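You operate a simulated robot arm through the tools that you are given. There is no shell and no other tool. Be economical: measure what you need, move in short steps, check, and stop when the job is done.

The job below is to be done with a simulated robot arm. You get a single attempt, and the scene is never put back.

## Task
Take the green can and put it in the yellow baking tin.

The check looks at the end state, three seconds after you hand in, the way a careful person would. Anything else that was tipped, shoved, dropped, spilled or broken makes it a failure.

## Robot
A 7-joint arm with a two-finger parallel gripper, fixed in place. Base frame: the origin is at the foot of the arm, x ahead of it, y to its left, z up; the work surface is at about z = 0. Lengths are in m, angles in rad, forces in N, time in s.
With the tool pointing down near the work surface it reaches from about 0.24 to 0.62 m from the base axis. Its first joint turns from -1.152 to 1.152 rad. Payload 2.6 kg.
The tool frame sits at the grasp point between the pads (the TCP): z along the fingers, y along the line on which they close. The tips reach 0.03 m beyond it. Largest opening 0.094 m; finger width 0.028, thickness 0.01; the body of the gripper, 0.05 by 0.096 m, starts 0.055 m behind the TCP.
Orientation is that of the tool frame in the base frame, as [roll, pitch, yaw] about the fixed x, y, z axes, in that order (R = Rz(yaw) Ry(pitch) Rx(roll)). With the fingers straight down and closing along the base's y, the tool's x points along the base's -x, its y along +y and its z along -z.

## Interface
- The arm moves only by the tool jog_arm. Its arguments are lists of equal length, an entry for each row: "translation": the shift along the tool's x, y, z in m, a list of three; "spin": the turn about the tool's z in rad; "jaw": the gripper command, from -1 (shut) to 1 (fully open), values between in proportion. In form: {"translation": [[tx, ty, tz], ...], "spin": [spin, ...], "jaw": [jaw, ...]}. A call has 1 to 10 rows; each row is the pose to reach, as a shift and turn from the pose commanded when the call began, along the tool's axes at that moment. A row lasts 0.2 s, in which the tool goes at most 0.05 m and 0.15 rad; a call with a longer step from one row to the next is refused whole, and so is a gripper value outside its range. A pose out of reach is approached as far as the arm can. The call stops where the force on the tool passes 40 N (or 10 N more than at its start, if that is more) or the arm is blocked; 0.2 s more then pass. Each finger travels about 0.072 m/s and halts on what it meets, pressing with about 28 N; the grip force reading is that of the motor and also rises with nothing between the fingers. The clock runs only during rows and for 0.2 s after the last one: add rows that repeat a pose to give the fingers time. It gives the time, the measured TCP pose, the force on the tool (base axes), the opening and the grip force at its end, in the units of the frame above (readings bear some noise).
- Cameras (640 x 400 px; columns grow to the right, rows downward): "scene" is fixed at [0.0389, 0.4178, 0.5447]; the picture's right is [-0.76, -0.65, 0.00], its down [-0.45, 0.52, -0.73] and it looks along [0.47, -0.55, -0.69] (base axes); focal length 360 px, centre (320, 200). "wrist" rides on the gripper at [0.076, 0.014, -0.102] in the tool frame; the picture's right is [-0.18, 0.98, 0.00], its down [-0.75, -0.14, -0.64] and it looks along [-0.63, -0.12, 0.77] (tool axes); focal length 243 px, centre (320, 200). There is no depth. A picture from a camera that has moved, and an enlarged one, comes with that camera's place and axes in the base frame and with its lens. The place of the scene camera against the robot may be out by one fixed shift of up to 0.025 m in any direction.
- snapshot(camera): a new picture of that camera. No time passes.
- zoom(camera, box): a new picture of the part [left, top, right, bottom] of that camera's present view, enlarged. No time passes.
- finish_job(): hands the job in; it is judged then, once.

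Go step by step. Nothing tells you positions but the pictures and the camera data: compare them with the known pose of the tool, close in by small moves and look again before you grip or let go. The budget is 90 turns and 38 pictures, counting those below and the enlarged ones. Unless the task says otherwise, let go and move clear before handing in, and close with one line.

The tools are called by a JSON object that holds its "fn" and its "kwargs". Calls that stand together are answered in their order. jog_arm: Moves the arm, as the interface text tells. Its arguments: {"type":"object","properties":{"translation":{"type":"array","items":{"type":"array","items":{"type":"number"}}},"spin":{"type":"array","items":{"type":"number"}},"jaw":{"type":"array","items":{"type":"number"}}},"required":["translation","spin","jaw"]} The other tools are called the same way: snapshot (camera) takes a picture; zoom (camera, box) takes an enlarged picture of a part of a camera's view; finish_job () hands the job in.

At the start:

```text
clock: 0.0
position: [0.2771, 0.1947, 0.294]
ee_rot: [-3.141, 0.0, 3.141]
contact_force: [-1.1, -0.4, 0.3]
grip_width: 0.0941
gripper_force: 0.0
```

scene: 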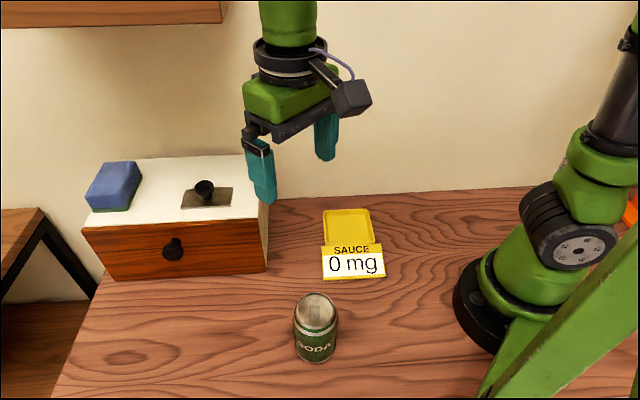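
wrist: 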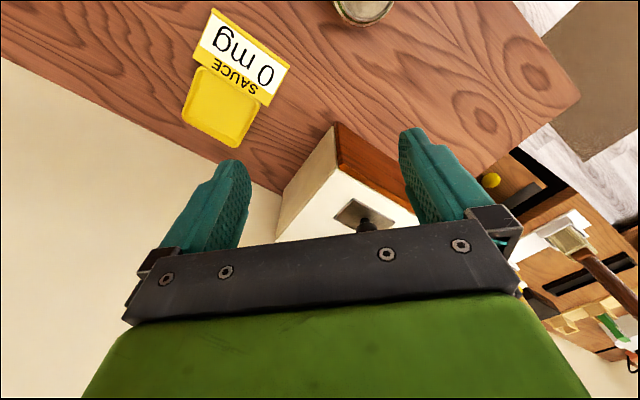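

The green can stands near (0.19, 0.24), and a yellow tray-like object with a "SAUCE 0 mg" panel is near (0.31, 0.01). I'll enlarge both before moving, to be sure the tray is the tin.

{"fn": "zoom", "kwargs": {"camera": "scene", "box": [260, 190, 420, 290]}}

{"fn": "zoom", "kwargs": {"camera": "scene", "box": [240, 270, 400, 370]}}

{"fn": "zoom", "kwargs": {"camera": "wrist", "box": [160, 0, 320, 160]}}

```text
4.00 times, centred on (340, 240) of scene
camera zoom: at [0.0389, 0.4178, 0.5447], right [-0.76, -0.65, 0.0], down [-0.45, 0.52, -0.73], along [0.47, -0.55, -0.69], focal length 1440 px, centre (240, 40)
```

zoom: 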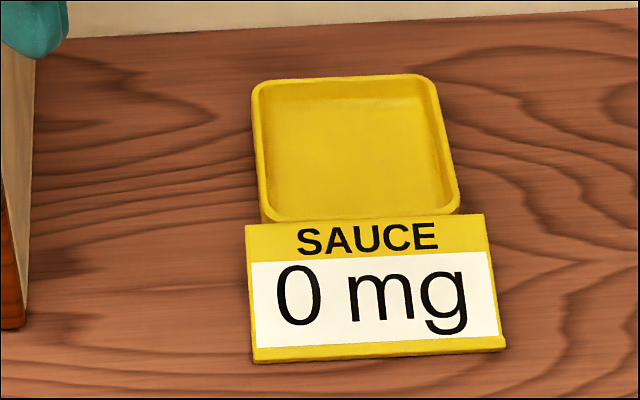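

```text
4.00 times, centred on (320, 320) of scene
camera zoom: at [0.0389, 0.4178, 0.5447], right [-0.76, -0.65, 0.0], down [-0.45, 0.52, -0.73], along [0.47, -0.55, -0.69], focal length 1440 px, centre (320, -280)
```

zoom: 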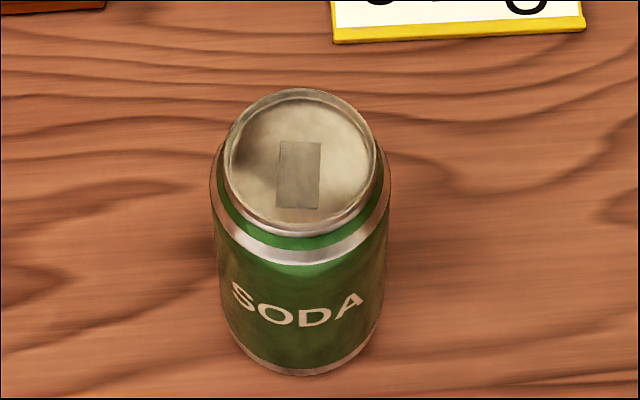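

```text
2.50 times, centred on (240, 80) of wrist
camera zoom: at [0.2021, 0.2073, 0.3972], right [0.18, 0.98, 0.0], down [0.75, -0.14, 0.64], along [0.63, -0.12, -0.77], focal length 606 px, centre (520, 500)
```

zoom: 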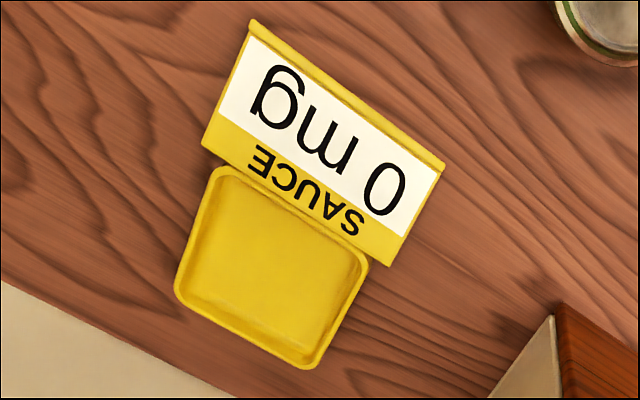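

The only tin-like object is the yellow tray, and the wrist view puts its centre near (0.303, 0.030). The can is near (0.20, 0.25), about 0.06 m across and 0.10 m tall. I'll move above it, staying high, and look again.

{"fn": "jog_arm", "kwargs": {"translation": [[0.02, 0.014, 0.015], [0.04, 0.028, 0.03], [0.06, 0.042, 0.045], [0.08, 0.055, 0.06], [0.08, 0.055, 0.06]], "spin": [0, 0, 0, 0, 0], "jaw": [1, 1, 1, 1, 1]}}

{"fn": "snapshot", "kwargs": {"camera": "wrist"}}

{"fn": "snapshot", "kwargs": {"camera": "scene"}}

```text
clock: 1.2
position: [0.1945, 0.2477, 0.2334]
ee_rot: [-3.141, 0.0, -3.141]
contact_force: [0.2, 0.0, -0.2]
grip_width: 0.0938
gripper_force: 0.1
```

```text
32 pictures are left
camera wrist: at [0.1203, 0.261, 0.3361], right [0.18, 0.98, 0.0], down [0.75, -0.14, 0.64], along [0.63, -0.12, -0.77], focal length 243 px, centre (320, 200)
```

wrist: 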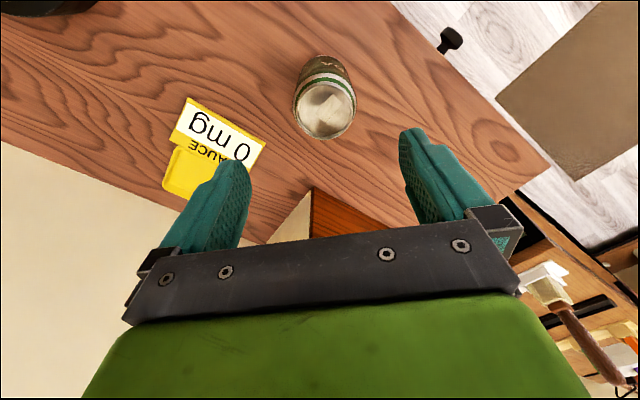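

```text
31 pictures are left
```

scene: 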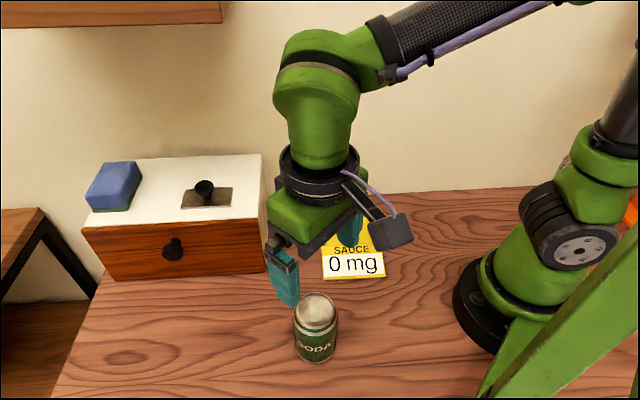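

The wrist view puts the can top near (0.203, 0.250), almost under the tool. I'll nudge forward, come down to just above the can and check.

{"fn": "jog_arm", "kwargs": {"translation": [[-0.006, 0, 0.02], [-0.006, 0, 0.045], [-0.006, 0, 0.07], [-0.006, 0, 0.08], [-0.006, 0, 0.08]], "spin": [0, 0, 0, 0, 0], "jaw": [1, 1, 1, 1, 1]}}

{"fn": "snapshot", "kwargs": {"camera": "wrist"}}

{"fn": "zoom", "kwargs": {"camera": "scene", "box": [220, 200, 420, 380]}}

```text
clock: 2.4
position: [0.2025, 0.2478, 0.1538]
ee_rot: [-3.141, 0.0, 3.14]
contact_force: [-0.2, 0.1, -0.2]
grip_width: 0.0941
gripper_force: 0.0
```

```text
30 pictures are left
camera wrist: at [0.1271, 0.261, 0.2569], right [0.18, 0.98, 0.0], down [0.75, -0.14, 0.64], along [0.63, -0.12, -0.77], focal length 243 px, centre (320, 200)
```

wrist: 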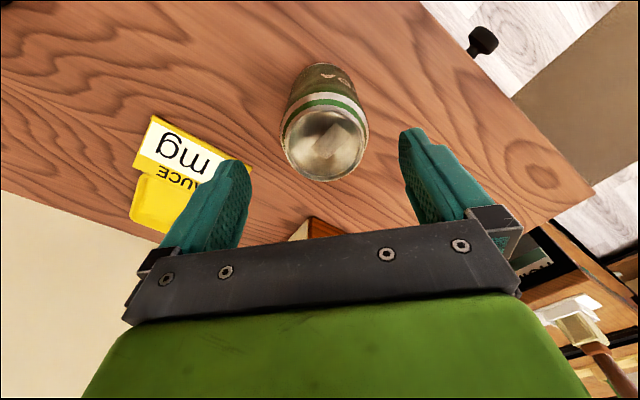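

```text
2.22 times, centred on (320, 290) of scene
camera zoom: at [0.0389, 0.4178, 0.5447], right [-0.76, -0.65, 0.0], down [-0.45, 0.52, -0.73], along [0.47, -0.55, -0.69], focal length 800 px, centre (320, 0)
```

zoom: 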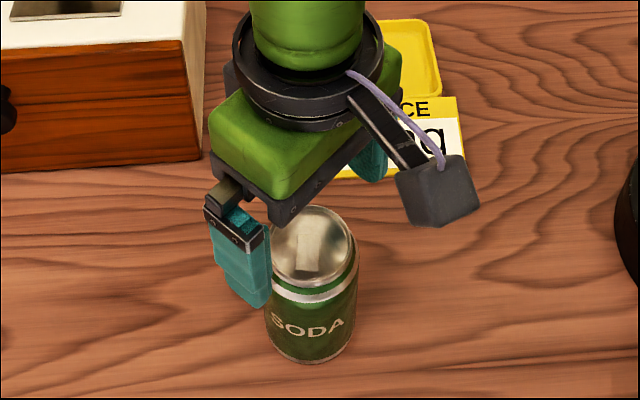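

Triangulating the two wrist views puts the can at (0.202, 0.250) with its top at z ≈ 0.107, centred between the fingers. I'll come down to z ≈ 0.073 and check before gripping.

{"fn": "jog_arm", "kwargs": {"translation": [[0, 0.001, 0.02], [0, 0.001, 0.04], [0, 0.001, 0.06], [0, 0.001, 0.075], [0, 0.001, 0.081], [0, 0.001, 0.081]], "spin": [0, 0, 0, 0, 0, 0], "jaw": [1, 1, 1, 1, 1, 1]}}

{"fn": "snapshot", "kwargs": {"camera": "wrist"}}

```text
clock: 3.8
position: [0.2041, 0.2509, 0.0719]
ee_rot: [3.142, 0.001, -3.139]
contact_force: [-0.1, -0.9, 0.2]
grip_width: 0.094
gripper_force: 0.2
```

```text
28 pictures are left
camera wrist: at [0.1275, 0.2639, 0.1763], right [0.18, 0.98, 0.0], down [0.75, -0.14, 0.64], along [0.63, -0.12, -0.77], focal length 243 px, centre (320, 200)
```

wrist: 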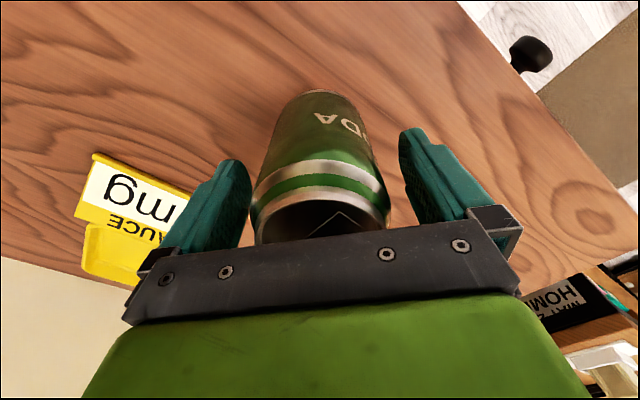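

The can sits between the fingers with nothing touching. I'll close the jaws and hold.

{"fn": "jog_arm", "kwargs": {"translation": [[0, 0, 0], [0, 0, 0], [0, 0, 0], [0, 0, 0], [0, 0, 0]], "spin": [0, 0, 0, 0, 0], "jaw": [0.6, 0.3, -1, -1, -1]}}

{"fn": "snapshot", "kwargs": {"camera": "wrist"}}

```text
clock: 5.0
position: [0.2028, 0.2507, 0.0727]
ee_rot: [3.14, 0.001, -3.141]
contact_force: [-0.2, 0.6, 0.4]
grip_width: 0.0607
gripper_force: 28.0
```

```text
27 pictures are left
camera wrist: at [0.1275, 0.2639, 0.1765], right [0.18, 0.98, 0.0], down [0.75, -0.14, 0.64], along [0.63, -0.12, -0.77], focal length 243 px, centre (320, 200)
```

wrist: 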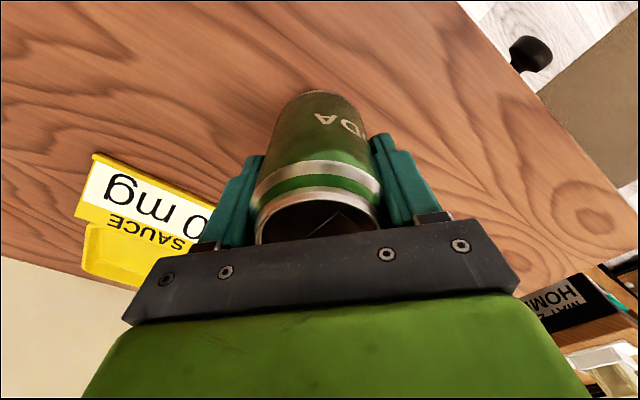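

The can is held at 0.061 m with a 28 N grip. I'll lift it straight up by 0.12 m and check the load.

{"fn": "jog_arm", "kwargs": {"translation": [[0, 0, -0.01], [0, 0, -0.03], [0, 0, -0.055], [0, 0, -0.08], [0, 0, -0.105], [0, 0, -0.12], [0, 0, -0.12]], "spin": [0, 0, 0, 0, 0, 0, 0], "jaw": [-1, -1, -1, -1, -1, -1, -1]}}

{"fn": "snapshot", "kwargs": {"camera": "scene"}}

{"fn": "snapshot", "kwargs": {"camera": "wrist"}}

```text
clock: 6.6
position: [0.2018, 0.2485, 0.1905]
ee_rot: [-3.141, -0.001, -3.14]
contact_force: [0.0, -0.9, 0.5]
grip_width: 0.0604
gripper_force: 27.8
```

```text
26 pictures are left
```

scene: 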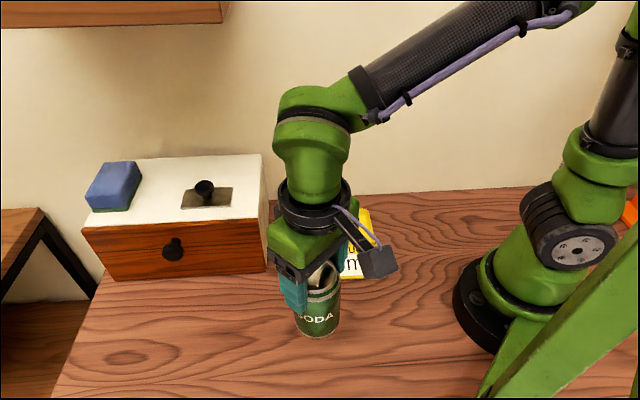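

```text
25 pictures are left
camera wrist: at [0.126, 0.2619, 0.2947], right [0.18, 0.98, 0.0], down [0.75, -0.14, 0.64], along [0.63, -0.12, -0.77], focal length 243 px, centre (320, 200)
```

wrist: 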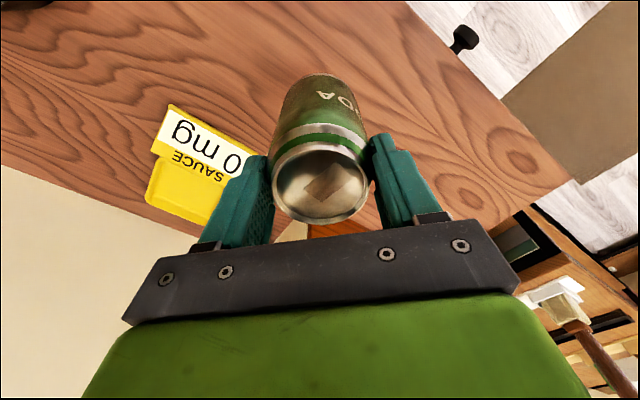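

The can has slid about 0.03 m down in the grip during the lift: its top is now level with the TCP. I'll lower it now before it slips out, and look again.

{"fn": "jog_arm", "kwargs": {"translation": [[0, 0, 0.025], [0, 0, 0.05], [0, 0, 0.06]], "spin": [0, 0, 0], "jaw": [-1, -1, -1]}}

{"fn": "snapshot", "kwargs": {"camera": "wrist"}}

{"fn": "snapshot", "kwargs": {"camera": "scene"}}

```text
clock: 7.4
position: [0.2028, 0.251, 0.132]
ee_rot: [3.141, -0.001, -3.141]
contact_force: [0.6, -0.1, -0.1]
grip_width: 0.0605
gripper_force: 27.6
```

```text
24 pictures are left
camera wrist: at [0.1276, 0.264, 0.2359], right [0.18, 0.98, 0.0], down [0.75, -0.14, 0.64], along [0.63, -0.12, -0.77], focal length 243 px, centre (320, 200)
```

wrist: 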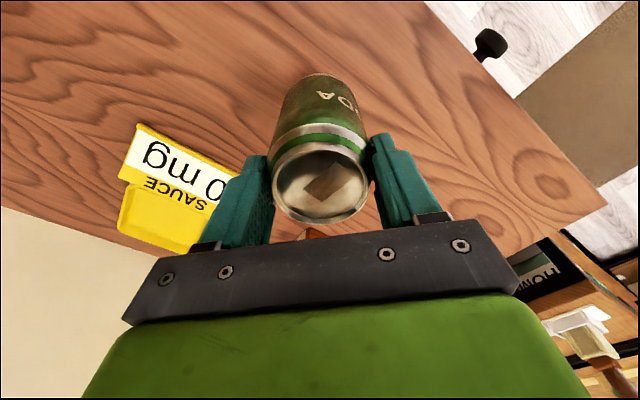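

```text
23 pictures are left
```

scene: 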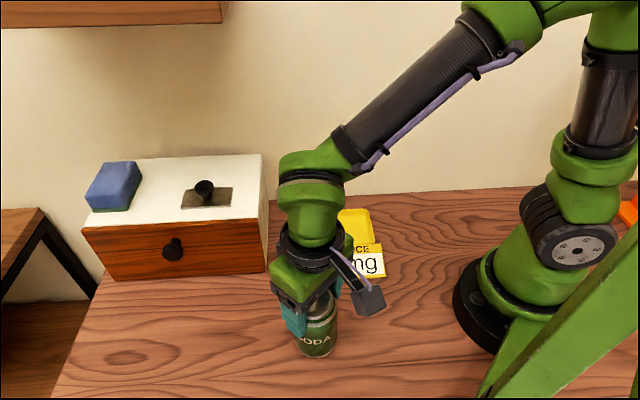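

The can has not slipped further and hangs upright, with its base about 0.025 m above the table. The lift was probably too abrupt, so I'll set it down slowly, regrip lower and lift more gently.

{"fn": "jog_arm", "kwargs": {"translation": [[0, 0, 0.006], [0, 0, 0.012], [0, 0, 0.017], [0, 0, 0.021], [0, 0, 0.024], [0, 0, 0.026], [0, 0, 0.028], [0, 0, 0.028]], "spin": [0, 0, 0, 0, 0, 0, 0, 0], "jaw": [-1, -1, -1, -1, -1, -1, -1, -1]}}

{"fn": "snapshot", "kwargs": {"camera": "wrist"}}

{"fn": "zoom", "kwargs": {"camera": "scene", "box": [240, 270, 400, 370]}}

```text
clock: 9.2
position: [0.2028, 0.2506, 0.1046]
ee_rot: [3.139, 0.002, -3.139]
contact_force: [-4.1, 6.0, 21.0]
grip_width: 0.0602
gripper_force: 28.4
```

```text
22 pictures are left
camera wrist: at [0.1281, 0.2636, 0.2076], right [0.18, 0.98, 0.0], down [0.75, -0.14, 0.64], along [0.63, -0.11, -0.77], focal length 243 px, centre (320, 200)
```

wrist: 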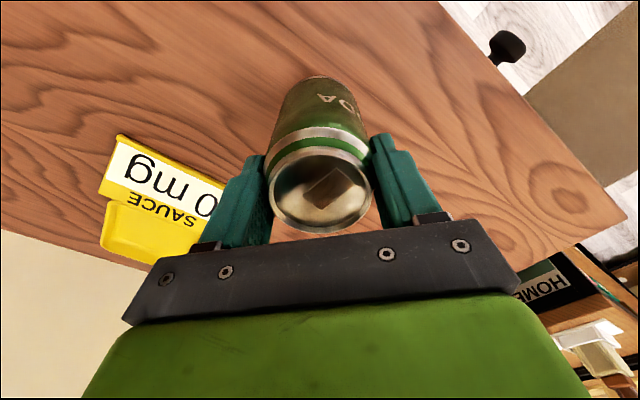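

```text
4.00 times, centred on (320, 320) of scene
camera zoom: at [0.0388, 0.4177, 0.5448], right [-0.76, -0.65, 0.0], down [-0.45, 0.52, -0.73], along [0.47, -0.55, -0.69], focal length 1440 px, centre (320, -280)
```

zoom: 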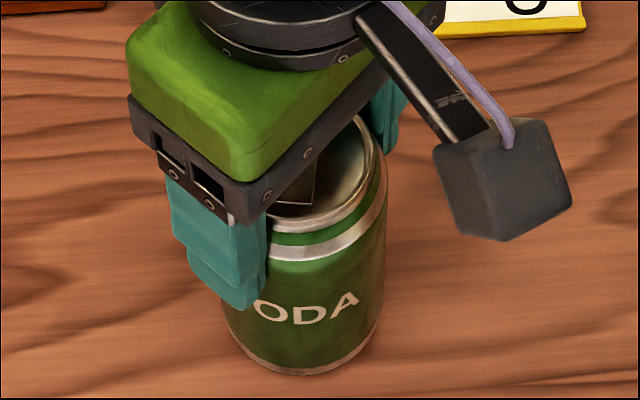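

The can is back on the table, pressed at about 21 N. I'll ease off the pressure, open, go lower and regrip, giving the grip longer to settle.

{"fn": "jog_arm", "kwargs": {"translation": [[0, 0, -0.002], [0, 0, -0.002], [0, 0, -0.002], [0, 0, -0.002], [0, 0, -0.002]], "spin": [0, 0, 0, 0, 0], "jaw": [-1, 0.4, 1, 1, 1]}}

{"fn": "snapshot", "kwargs": {"camera": "wrist"}}

```text
clock: 10.4
position: [0.2042, 0.2499, 0.1052]
ee_rot: [3.141, 0.001, -3.141]
contact_force: [-0.3, -0.1, 0.5]
grip_width: 0.0939
gripper_force: 0.0
```

```text
20 pictures are left
camera wrist: at [0.1282, 0.2626, 0.2092], right [0.18, 0.98, 0.0], down [0.75, -0.14, 0.64], along [0.63, -0.12, -0.77], focal length 243 px, centre (320, 200)
```

wrist: 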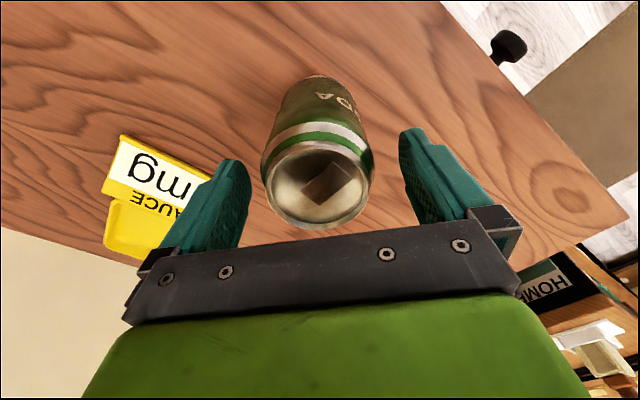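

The can stands upright and centred. I'll go down to z ≈ 0.067 and close for longer.

{"fn": "jog_arm", "kwargs": {"translation": [[0, 0, 0.015], [0, 0, 0.03], [0, 0, 0.04], [0, 0, 0.04], [0, 0, 0.04], [0, 0, 0.04], [0, 0, 0.04], [0, 0, 0.04], [0, 0, 0.04]], "spin": [0, 0, 0, 0, 0, 0, 0, 0, 0], "jaw": [1, 1, 1, 1, 0.4, -1, -1, -1, -1]}}

{"fn": "jog_arm", "kwargs": {"translation": [[0, 0, -0.002], [0, 0, -0.005], [0, 0, -0.01], [0, 0, -0.015], [0, 0, -0.02], [0, 0, -0.024], [0, 0, -0.027], [0, 0, -0.029], [0, 0, -0.03]], "spin": [0, 0, 0, 0, 0, 0, 0, 0, 0], "jaw": [-1, -1, -1, -1, -1, -1, -1, -1, -1]}}

{"fn": "snapshot", "kwargs": {"camera": "wrist"}}

```text
clock: 12.4
position: [0.2044, 0.2496, 0.0671]
ee_rot: [3.141, -0.001, -3.139]
contact_force: [-0.5, -0.3, 0.1]
grip_width: 0.0609
gripper_force: 27.8
```

```text
clock: 14.4
position: [0.2029, 0.2505, 0.0965]
ee_rot: [-3.141, 0.0, -3.138]
contact_force: [0.6, 0.8, 0.0]
grip_width: 0.0609
gripper_force: 28.0
```

```text
19 pictures are left
camera wrist: at [0.1278, 0.2637, 0.2003], right [0.18, 0.98, 0.0], down [0.75, -0.14, 0.64], along [0.63, -0.12, -0.77], focal length 243 px, centre (320, 200)
```

wrist: 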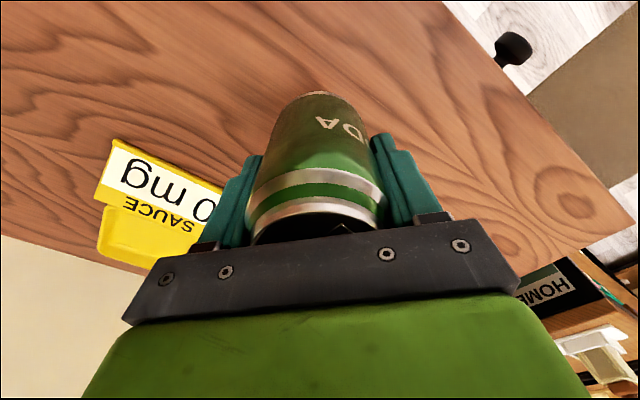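

There was no slip with the gentle lift. I'll keep rising slowly to clear the label card and check again.

{"fn": "jog_arm", "kwargs": {"translation": [[0, 0, -0.002], [0, 0, -0.006], [0, 0, -0.011], [0, 0, -0.017], [0, 0, -0.023], [0, 0, -0.028], [0, 0, -0.032], [0, 0, -0.034], [0, 0, -0.035]], "spin": [0, 0, 0, 0, 0, 0, 0, 0, 0], "jaw": [-1, -1, -1, -1, -1, -1, -1, -1, -1]}}

{"fn": "snapshot", "kwargs": {"camera": "wrist"}}

```text
clock: 16.4
position: [0.2039, 0.2511, 0.1309]
ee_rot: [-3.141, -0.002, -3.14]
contact_force: [0.6, -0.6, 0.3]
grip_width: 0.0608
gripper_force: 28.0
```

```text
18 pictures are left
camera wrist: at [0.1274, 0.2631, 0.2357], right [0.18, 0.98, 0.0], down [0.75, -0.14, 0.64], along [0.63, -0.12, -0.77], focal length 243 px, centre (320, 200)
```

wrist: 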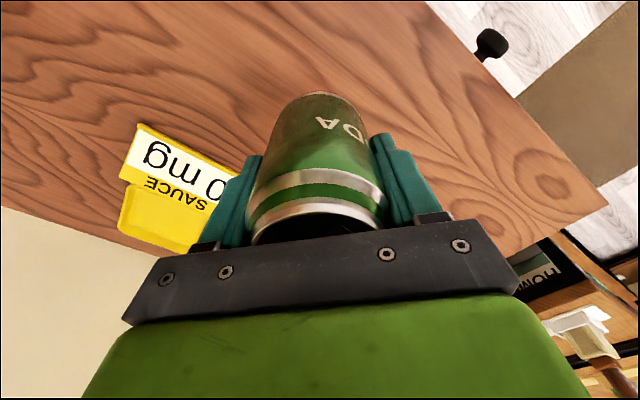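

The can is holding well at z ≈ 0.131. I'll carry it smoothly toward the tin at (0.303, 0.030), stopping part-way to look.

{"fn": "jog_arm", "kwargs": {"translation": [[-0.002, -0.005, 0], [-0.006, -0.014, 0], [-0.012, -0.027, 0], [-0.02, -0.044, 0], [-0.028, -0.062, 0], [-0.036, -0.08, 0], [-0.042, -0.094, 0], [-0.047, -0.104, 0], [-0.05, -0.11, 0], [-0.05, -0.11, 0]], "spin": [0, 0, 0, 0, 0, 0, 0, 0, 0, 0], "jaw": [-1, -1, -1, -1, -1, -1, -1, -1, -1, -1]}}

{"fn": "snapshot", "kwargs": {"camera": "wrist"}}

{"fn": "snapshot", "kwargs": {"camera": "scene"}}

```text
clock: 18.6
position: [0.2536, 0.1384, 0.1318]
ee_rot: [-3.141, 0.0, 3.141]
contact_force: [-0.6, -0.3, -0.7]
grip_width: 0.0609
gripper_force: 28.1
```

```text
17 pictures are left
camera wrist: at [0.1783, 0.1524, 0.2358], right [0.18, 0.98, 0.0], down [0.75, -0.14, 0.64], along [0.63, -0.12, -0.77], focal length 243 px, centre (320, 200)
```

wrist: 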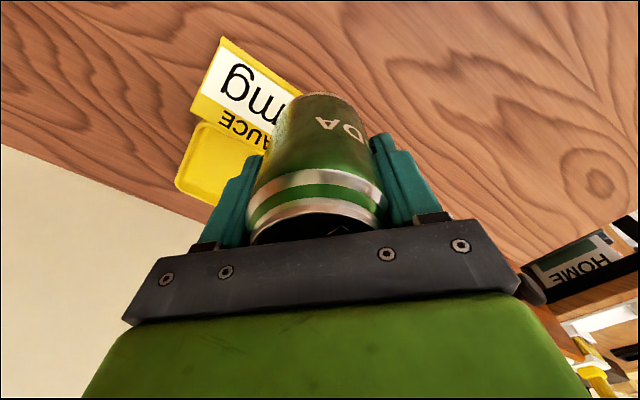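

```text
16 pictures are left
```

scene: 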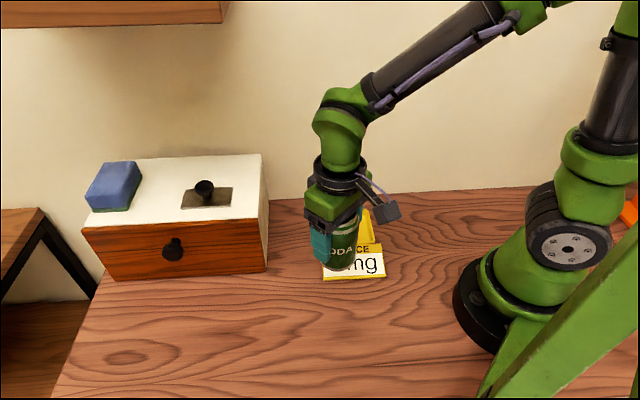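

The tin appears turned about 45°, with its centre near (0.309, 0.029), and the label card lies low. I'll carry on at the same height until the can is over the tin.

{"fn": "jog_arm", "kwargs": {"translation": [[-0.002, -0.005, 0], [-0.007, -0.014, 0], [-0.013, -0.027, 0], [-0.022, -0.044, 0], [-0.031, -0.062, 0], [-0.04, -0.08, 0], [-0.047, -0.094, 0], [-0.053, -0.105, 0], [-0.056, -0.111, 0], [-0.056, -0.111, 0]], "spin": [0, 0, 0, 0, 0, 0, 0, 0, 0, 0], "jaw": [-1, -1, -1, -1, -1, -1, -1, -1, -1, -1]}}

{"fn": "snapshot", "kwargs": {"camera": "wrist"}}

{"fn": "zoom", "kwargs": {"camera": "scene", "box": [260, 160, 420, 290]}}

```text
clock: 20.8
position: [0.31, 0.0297, 0.1327]
ee_rot: [3.141, 0.0, 3.14]
contact_force: [0.2, 0.7, -0.5]
grip_width: 0.0606
gripper_force: 27.8
```

```text
15 pictures are left
camera wrist: at [0.2352, 0.0423, 0.2358], right [0.18, 0.98, 0.0], down [0.75, -0.14, 0.64], along [0.63, -0.12, -0.77], focal length 243 px, centre (320, 200)
```

wrist: 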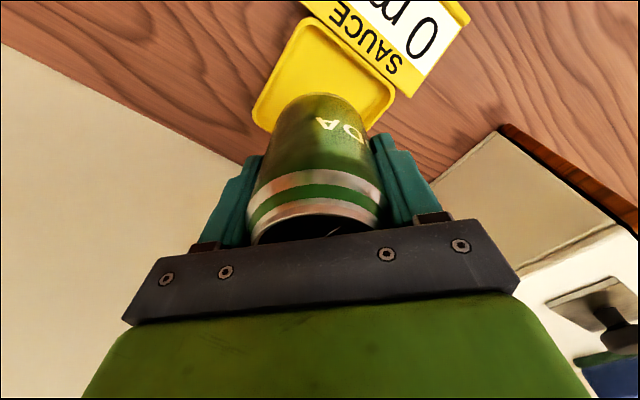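

```text
3.08 times, centred on (340, 225) of scene
camera zoom: at [0.0389, 0.4178, 0.5447], right [-0.76, -0.65, 0.0], down [-0.45, 0.52, -0.73], along [0.47, -0.55, -0.69], focal length 1108 px, centre (258, 123)
```

zoom: 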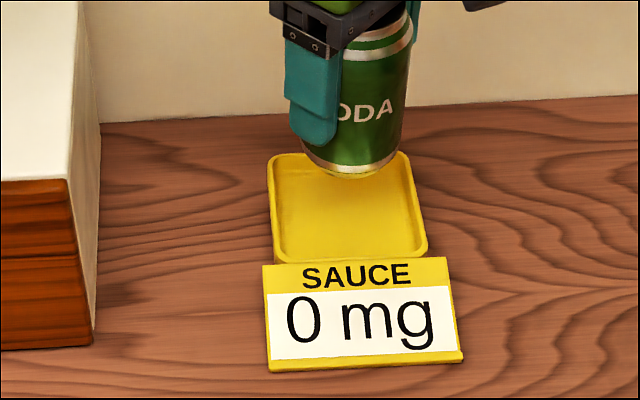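

From this view the tin's centre is (0.306, 0.030), so the can is within a few millimetres. I'll lower it gently to about 0.02 m above the tin floor and look.

{"fn": "jog_arm", "kwargs": {"translation": [[0.002, 0, 0.003], [0.002, 0, 0.008], [0.002, 0, 0.014], [0.002, 0, 0.021], [0.002, 0, 0.028], [0.002, 0, 0.034], [0.002, 0, 0.038], [0.002, 0, 0.04], [0.002, 0, 0.04]], "spin": [0, 0, 0, 0, 0, 0, 0, 0, 0], "jaw": [-1, -1, -1, -1, -1, -1, -1, -1, -1]}}

{"fn": "zoom", "kwargs": {"camera": "scene", "box": [260, 160, 420, 290]}}

{"fn": "snapshot", "kwargs": {"camera": "wrist"}}

```text
clock: 22.8
position: [0.3087, 0.0296, 0.0913]
ee_rot: [3.142, 0.001, -3.141]
contact_force: [-1.0, 0.5, -0.6]
grip_width: 0.0608
gripper_force: 27.7
```

```text
3.08 times, centred on (340, 225) of scene
camera zoom: at [0.0389, 0.4178, 0.5447], right [-0.76, -0.65, 0.0], down [-0.45, 0.52, -0.73], along [0.47, -0.55, -0.69], focal length 1108 px, centre (258, 123)
```

zoom: 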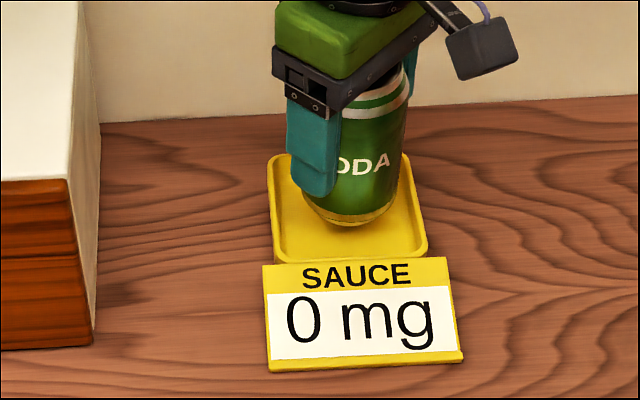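

```text
12 pictures are left
camera wrist: at [0.2329, 0.0425, 0.1943], right [0.18, 0.98, 0.0], down [0.75, -0.14, 0.64], along [0.63, -0.12, -0.77], focal length 243 px, centre (320, 200)
```

wrist: 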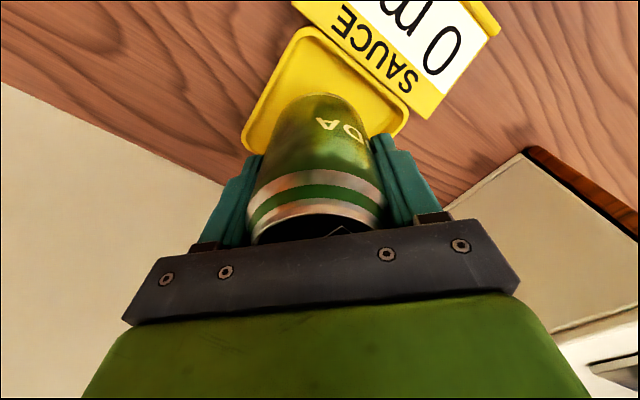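

The can is over the tin's floor but a few millimetres too near the card side. I'll nudge it 3 mm in +x and 3 mm in −y, then lower slowly by 0.016 m and check.

{"fn": "jog_arm", "kwargs": {"translation": [[-0.001, -0.001, 0], [-0.002, -0.002, 0.001], [-0.003, -0.003, 0.004], [-0.003, -0.003, 0.007], [-0.003, -0.003, 0.01], [-0.003, -0.003, 0.013], [-0.003, -0.003, 0.015], [-0.003, -0.003, 0.016], [-0.003, -0.003, 0.016]], "spin": [0, 0, 0, 0, 0, 0, 0, 0, 0], "jaw": [-1, -1, -1, -1, -1, -1, -1, -1, -1]}}

{"fn": "zoom", "kwargs": {"camera": "scene", "box": [290, 170, 410, 270]}}

```text
clock: 24.8
position: [0.3098, 0.0268, 0.0743]
ee_rot: [3.141, 0.0, -3.139]
contact_force: [0.3, -0.2, -0.2]
grip_width: 0.0609
gripper_force: 27.9
```

```text
4.00 times, centred on (350, 220) of scene
camera zoom: at [0.0389, 0.4178, 0.5447], right [-0.76, -0.65, 0.0], down [-0.45, 0.52, -0.73], along [0.47, -0.55, -0.69], focal length 1440 px, centre (200, 120)
```

zoom: 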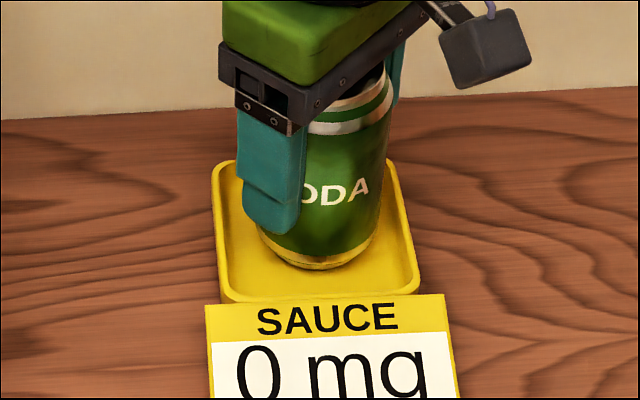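

The can is well inside the rim. I'll lower in 1–2 mm steps until it rests on the tin floor.

{"fn": "jog_arm", "kwargs": {"translation": [[0, 0, 0.001], [0, 0, 0.002], [0, 0, 0.003], [0, 0, 0.004], [0, 0, 0.005], [0, 0, 0.005]], "spin": [0, 0, 0, 0, 0, 0], "jaw": [-1, -1, -1, -1, -1, -1]}}

```text
clock: 26.2
position: [0.3121, 0.026, 0.0717]
ee_rot: [3.141, 0.002, -3.141]
contact_force: [-0.5, -0.2, -0.2]
grip_width: 0.0606
gripper_force: 27.6
```

{"fn": "jog_arm", "kwargs": {"translation": [[0, 0, 0.001], [0, 0, 0.002], [0, 0, 0.003], [0, 0, 0.003]], "spin": [0, 0, 0, 0], "jaw": [-1, -1, -1, -1]}}

{"fn": "zoom", "kwargs": {"camera": "scene", "box": [290, 170, 410, 270]}}

```text
clock: 27.2
position: [0.3111, 0.027, 0.0679]
ee_rot: [3.141, 0.003, -3.141]
contact_force: [0.5, -1.9, 20.7]
grip_width: 0.0605
gripper_force: 28.1
```

```text
4.00 times, centred on (350, 220) of scene
camera zoom: at [0.0388, 0.4178, 0.5447], right [-0.76, -0.65, 0.0], down [-0.45, 0.52, -0.73], along [0.47, -0.55, -0.69], focal length 1440 px, centre (200, 120)
```

zoom: 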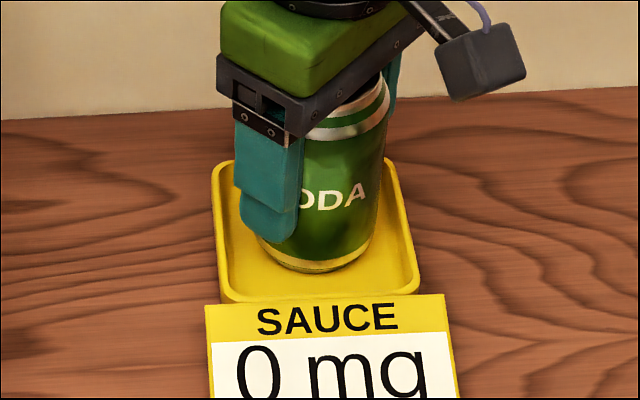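

The can rests on the tin floor, pressing at about 21 N, and is well inside the rim. I'll ease off the pressure and open the jaws slowly.

{"fn": "jog_arm", "kwargs": {"translation": [[0, 0, -0.0015], [0, 0, -0.0015], [0, 0, -0.0015], [0, 0, -0.0015], [0, 0, -0.0015], [0, 0, -0.0015]], "spin": [0, 0, 0, 0, 0, 0], "jaw": [-1, 0.4, 0.7, 1, 1, 1]}}

{"fn": "zoom", "kwargs": {"camera": "scene", "box": [290, 170, 410, 270]}}

{"fn": "snapshot", "kwargs": {"camera": "wrist"}}

```text
clock: 28.6
position: [0.3112, 0.0258, 0.069]
ee_rot: [3.141, 0.001, -3.141]
contact_force: [-0.5, -1.0, 0.3]
grip_width: 0.0943
gripper_force: 0.1
```

```text
4.00 times, centred on (350, 220) of scene
camera zoom: at [0.0389, 0.4178, 0.5447], right [-0.76, -0.65, 0.0], down [-0.45, 0.52, -0.73], along [0.47, -0.55, -0.69], focal length 1440 px, centre (200, 120)
```

zoom: 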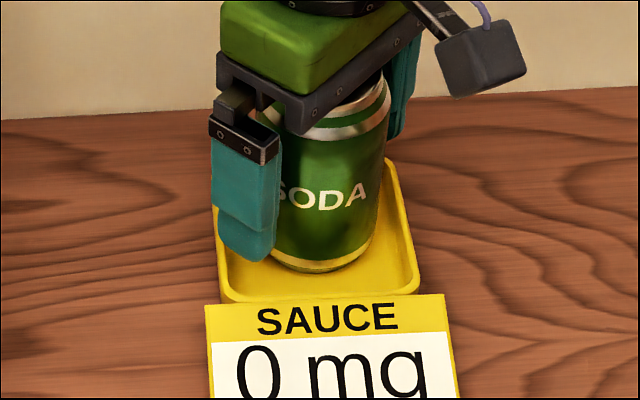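

```text
8 pictures are left
camera wrist: at [0.2359, 0.0394, 0.1726], right [0.18, 0.98, 0.0], down [0.75, -0.14, 0.64], along [0.63, -0.12, -0.77], focal length 243 px, centre (320, 200)
```

wrist: 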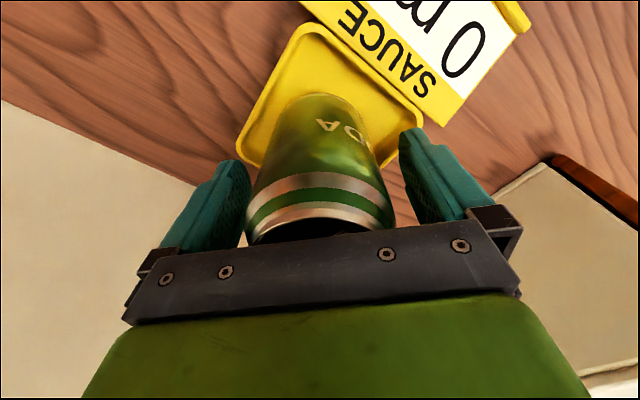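

The can stands free in the tin with the jaws open on both sides. I'll rise straight up and check.

{"fn": "jog_arm", "kwargs": {"translation": [[0, 0, -0.01], [0, 0, -0.03], [0, 0, -0.055], [0, 0, -0.085], [0, 0, -0.115], [0, 0, -0.145], [0, 0, -0.165], [0, 0, -0.165]], "spin": [0, 0, 0, 0, 0, 0, 0, 0], "jaw": [1, 1, 1, 1, 1, 1, 1, 1]}}

{"fn": "snapshot", "kwargs": {"camera": "scene"}}

{"fn": "snapshot", "kwargs": {"camera": "wrist"}}

```text
clock: 30.4
position: [0.3115, 0.0265, 0.2355]
ee_rot: [-3.141, 0.0, -3.141]
contact_force: [-0.3, -0.7, -0.4]
grip_width: 0.094
gripper_force: 0.0
```

```text
7 pictures are left
```

scene: 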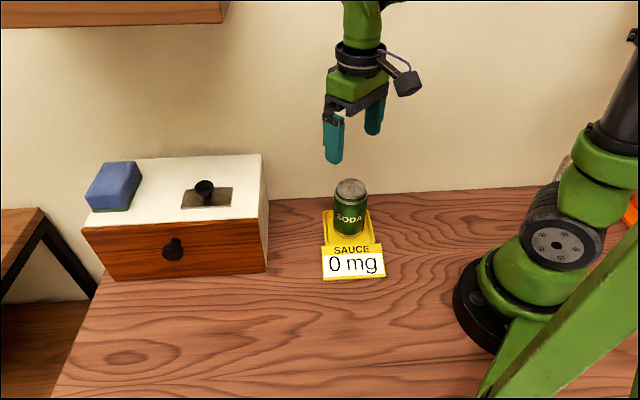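

```text
6 pictures are left
camera wrist: at [0.2361, 0.0398, 0.3392], right [0.18, 0.98, 0.0], down [0.75, -0.14, 0.64], along [0.63, -0.12, -0.77], focal length 243 px, centre (320, 200)
```

wrist: 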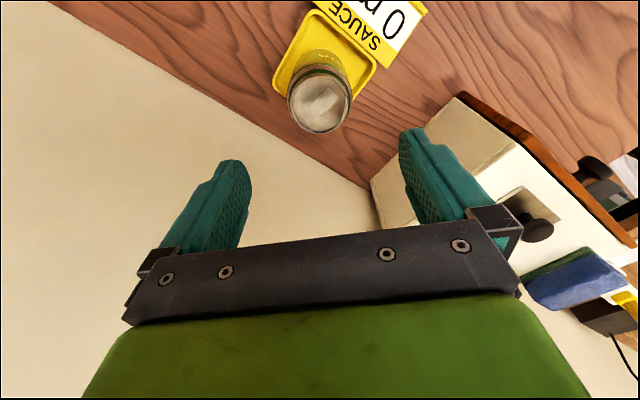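

The can stands upright in the yellow tin, nothing else has moved, and the gripper is open and clear, so I'm handing in.

{"fn": "finish_job", "kwargs": {}}

```text
The job is handed in.
```

The green can is standing upright in the yellow baking tin, and in the last pictures nothing else had moved; it slipped in the grip on the first lift, so I set it down, regripped lower and carried it over gently.
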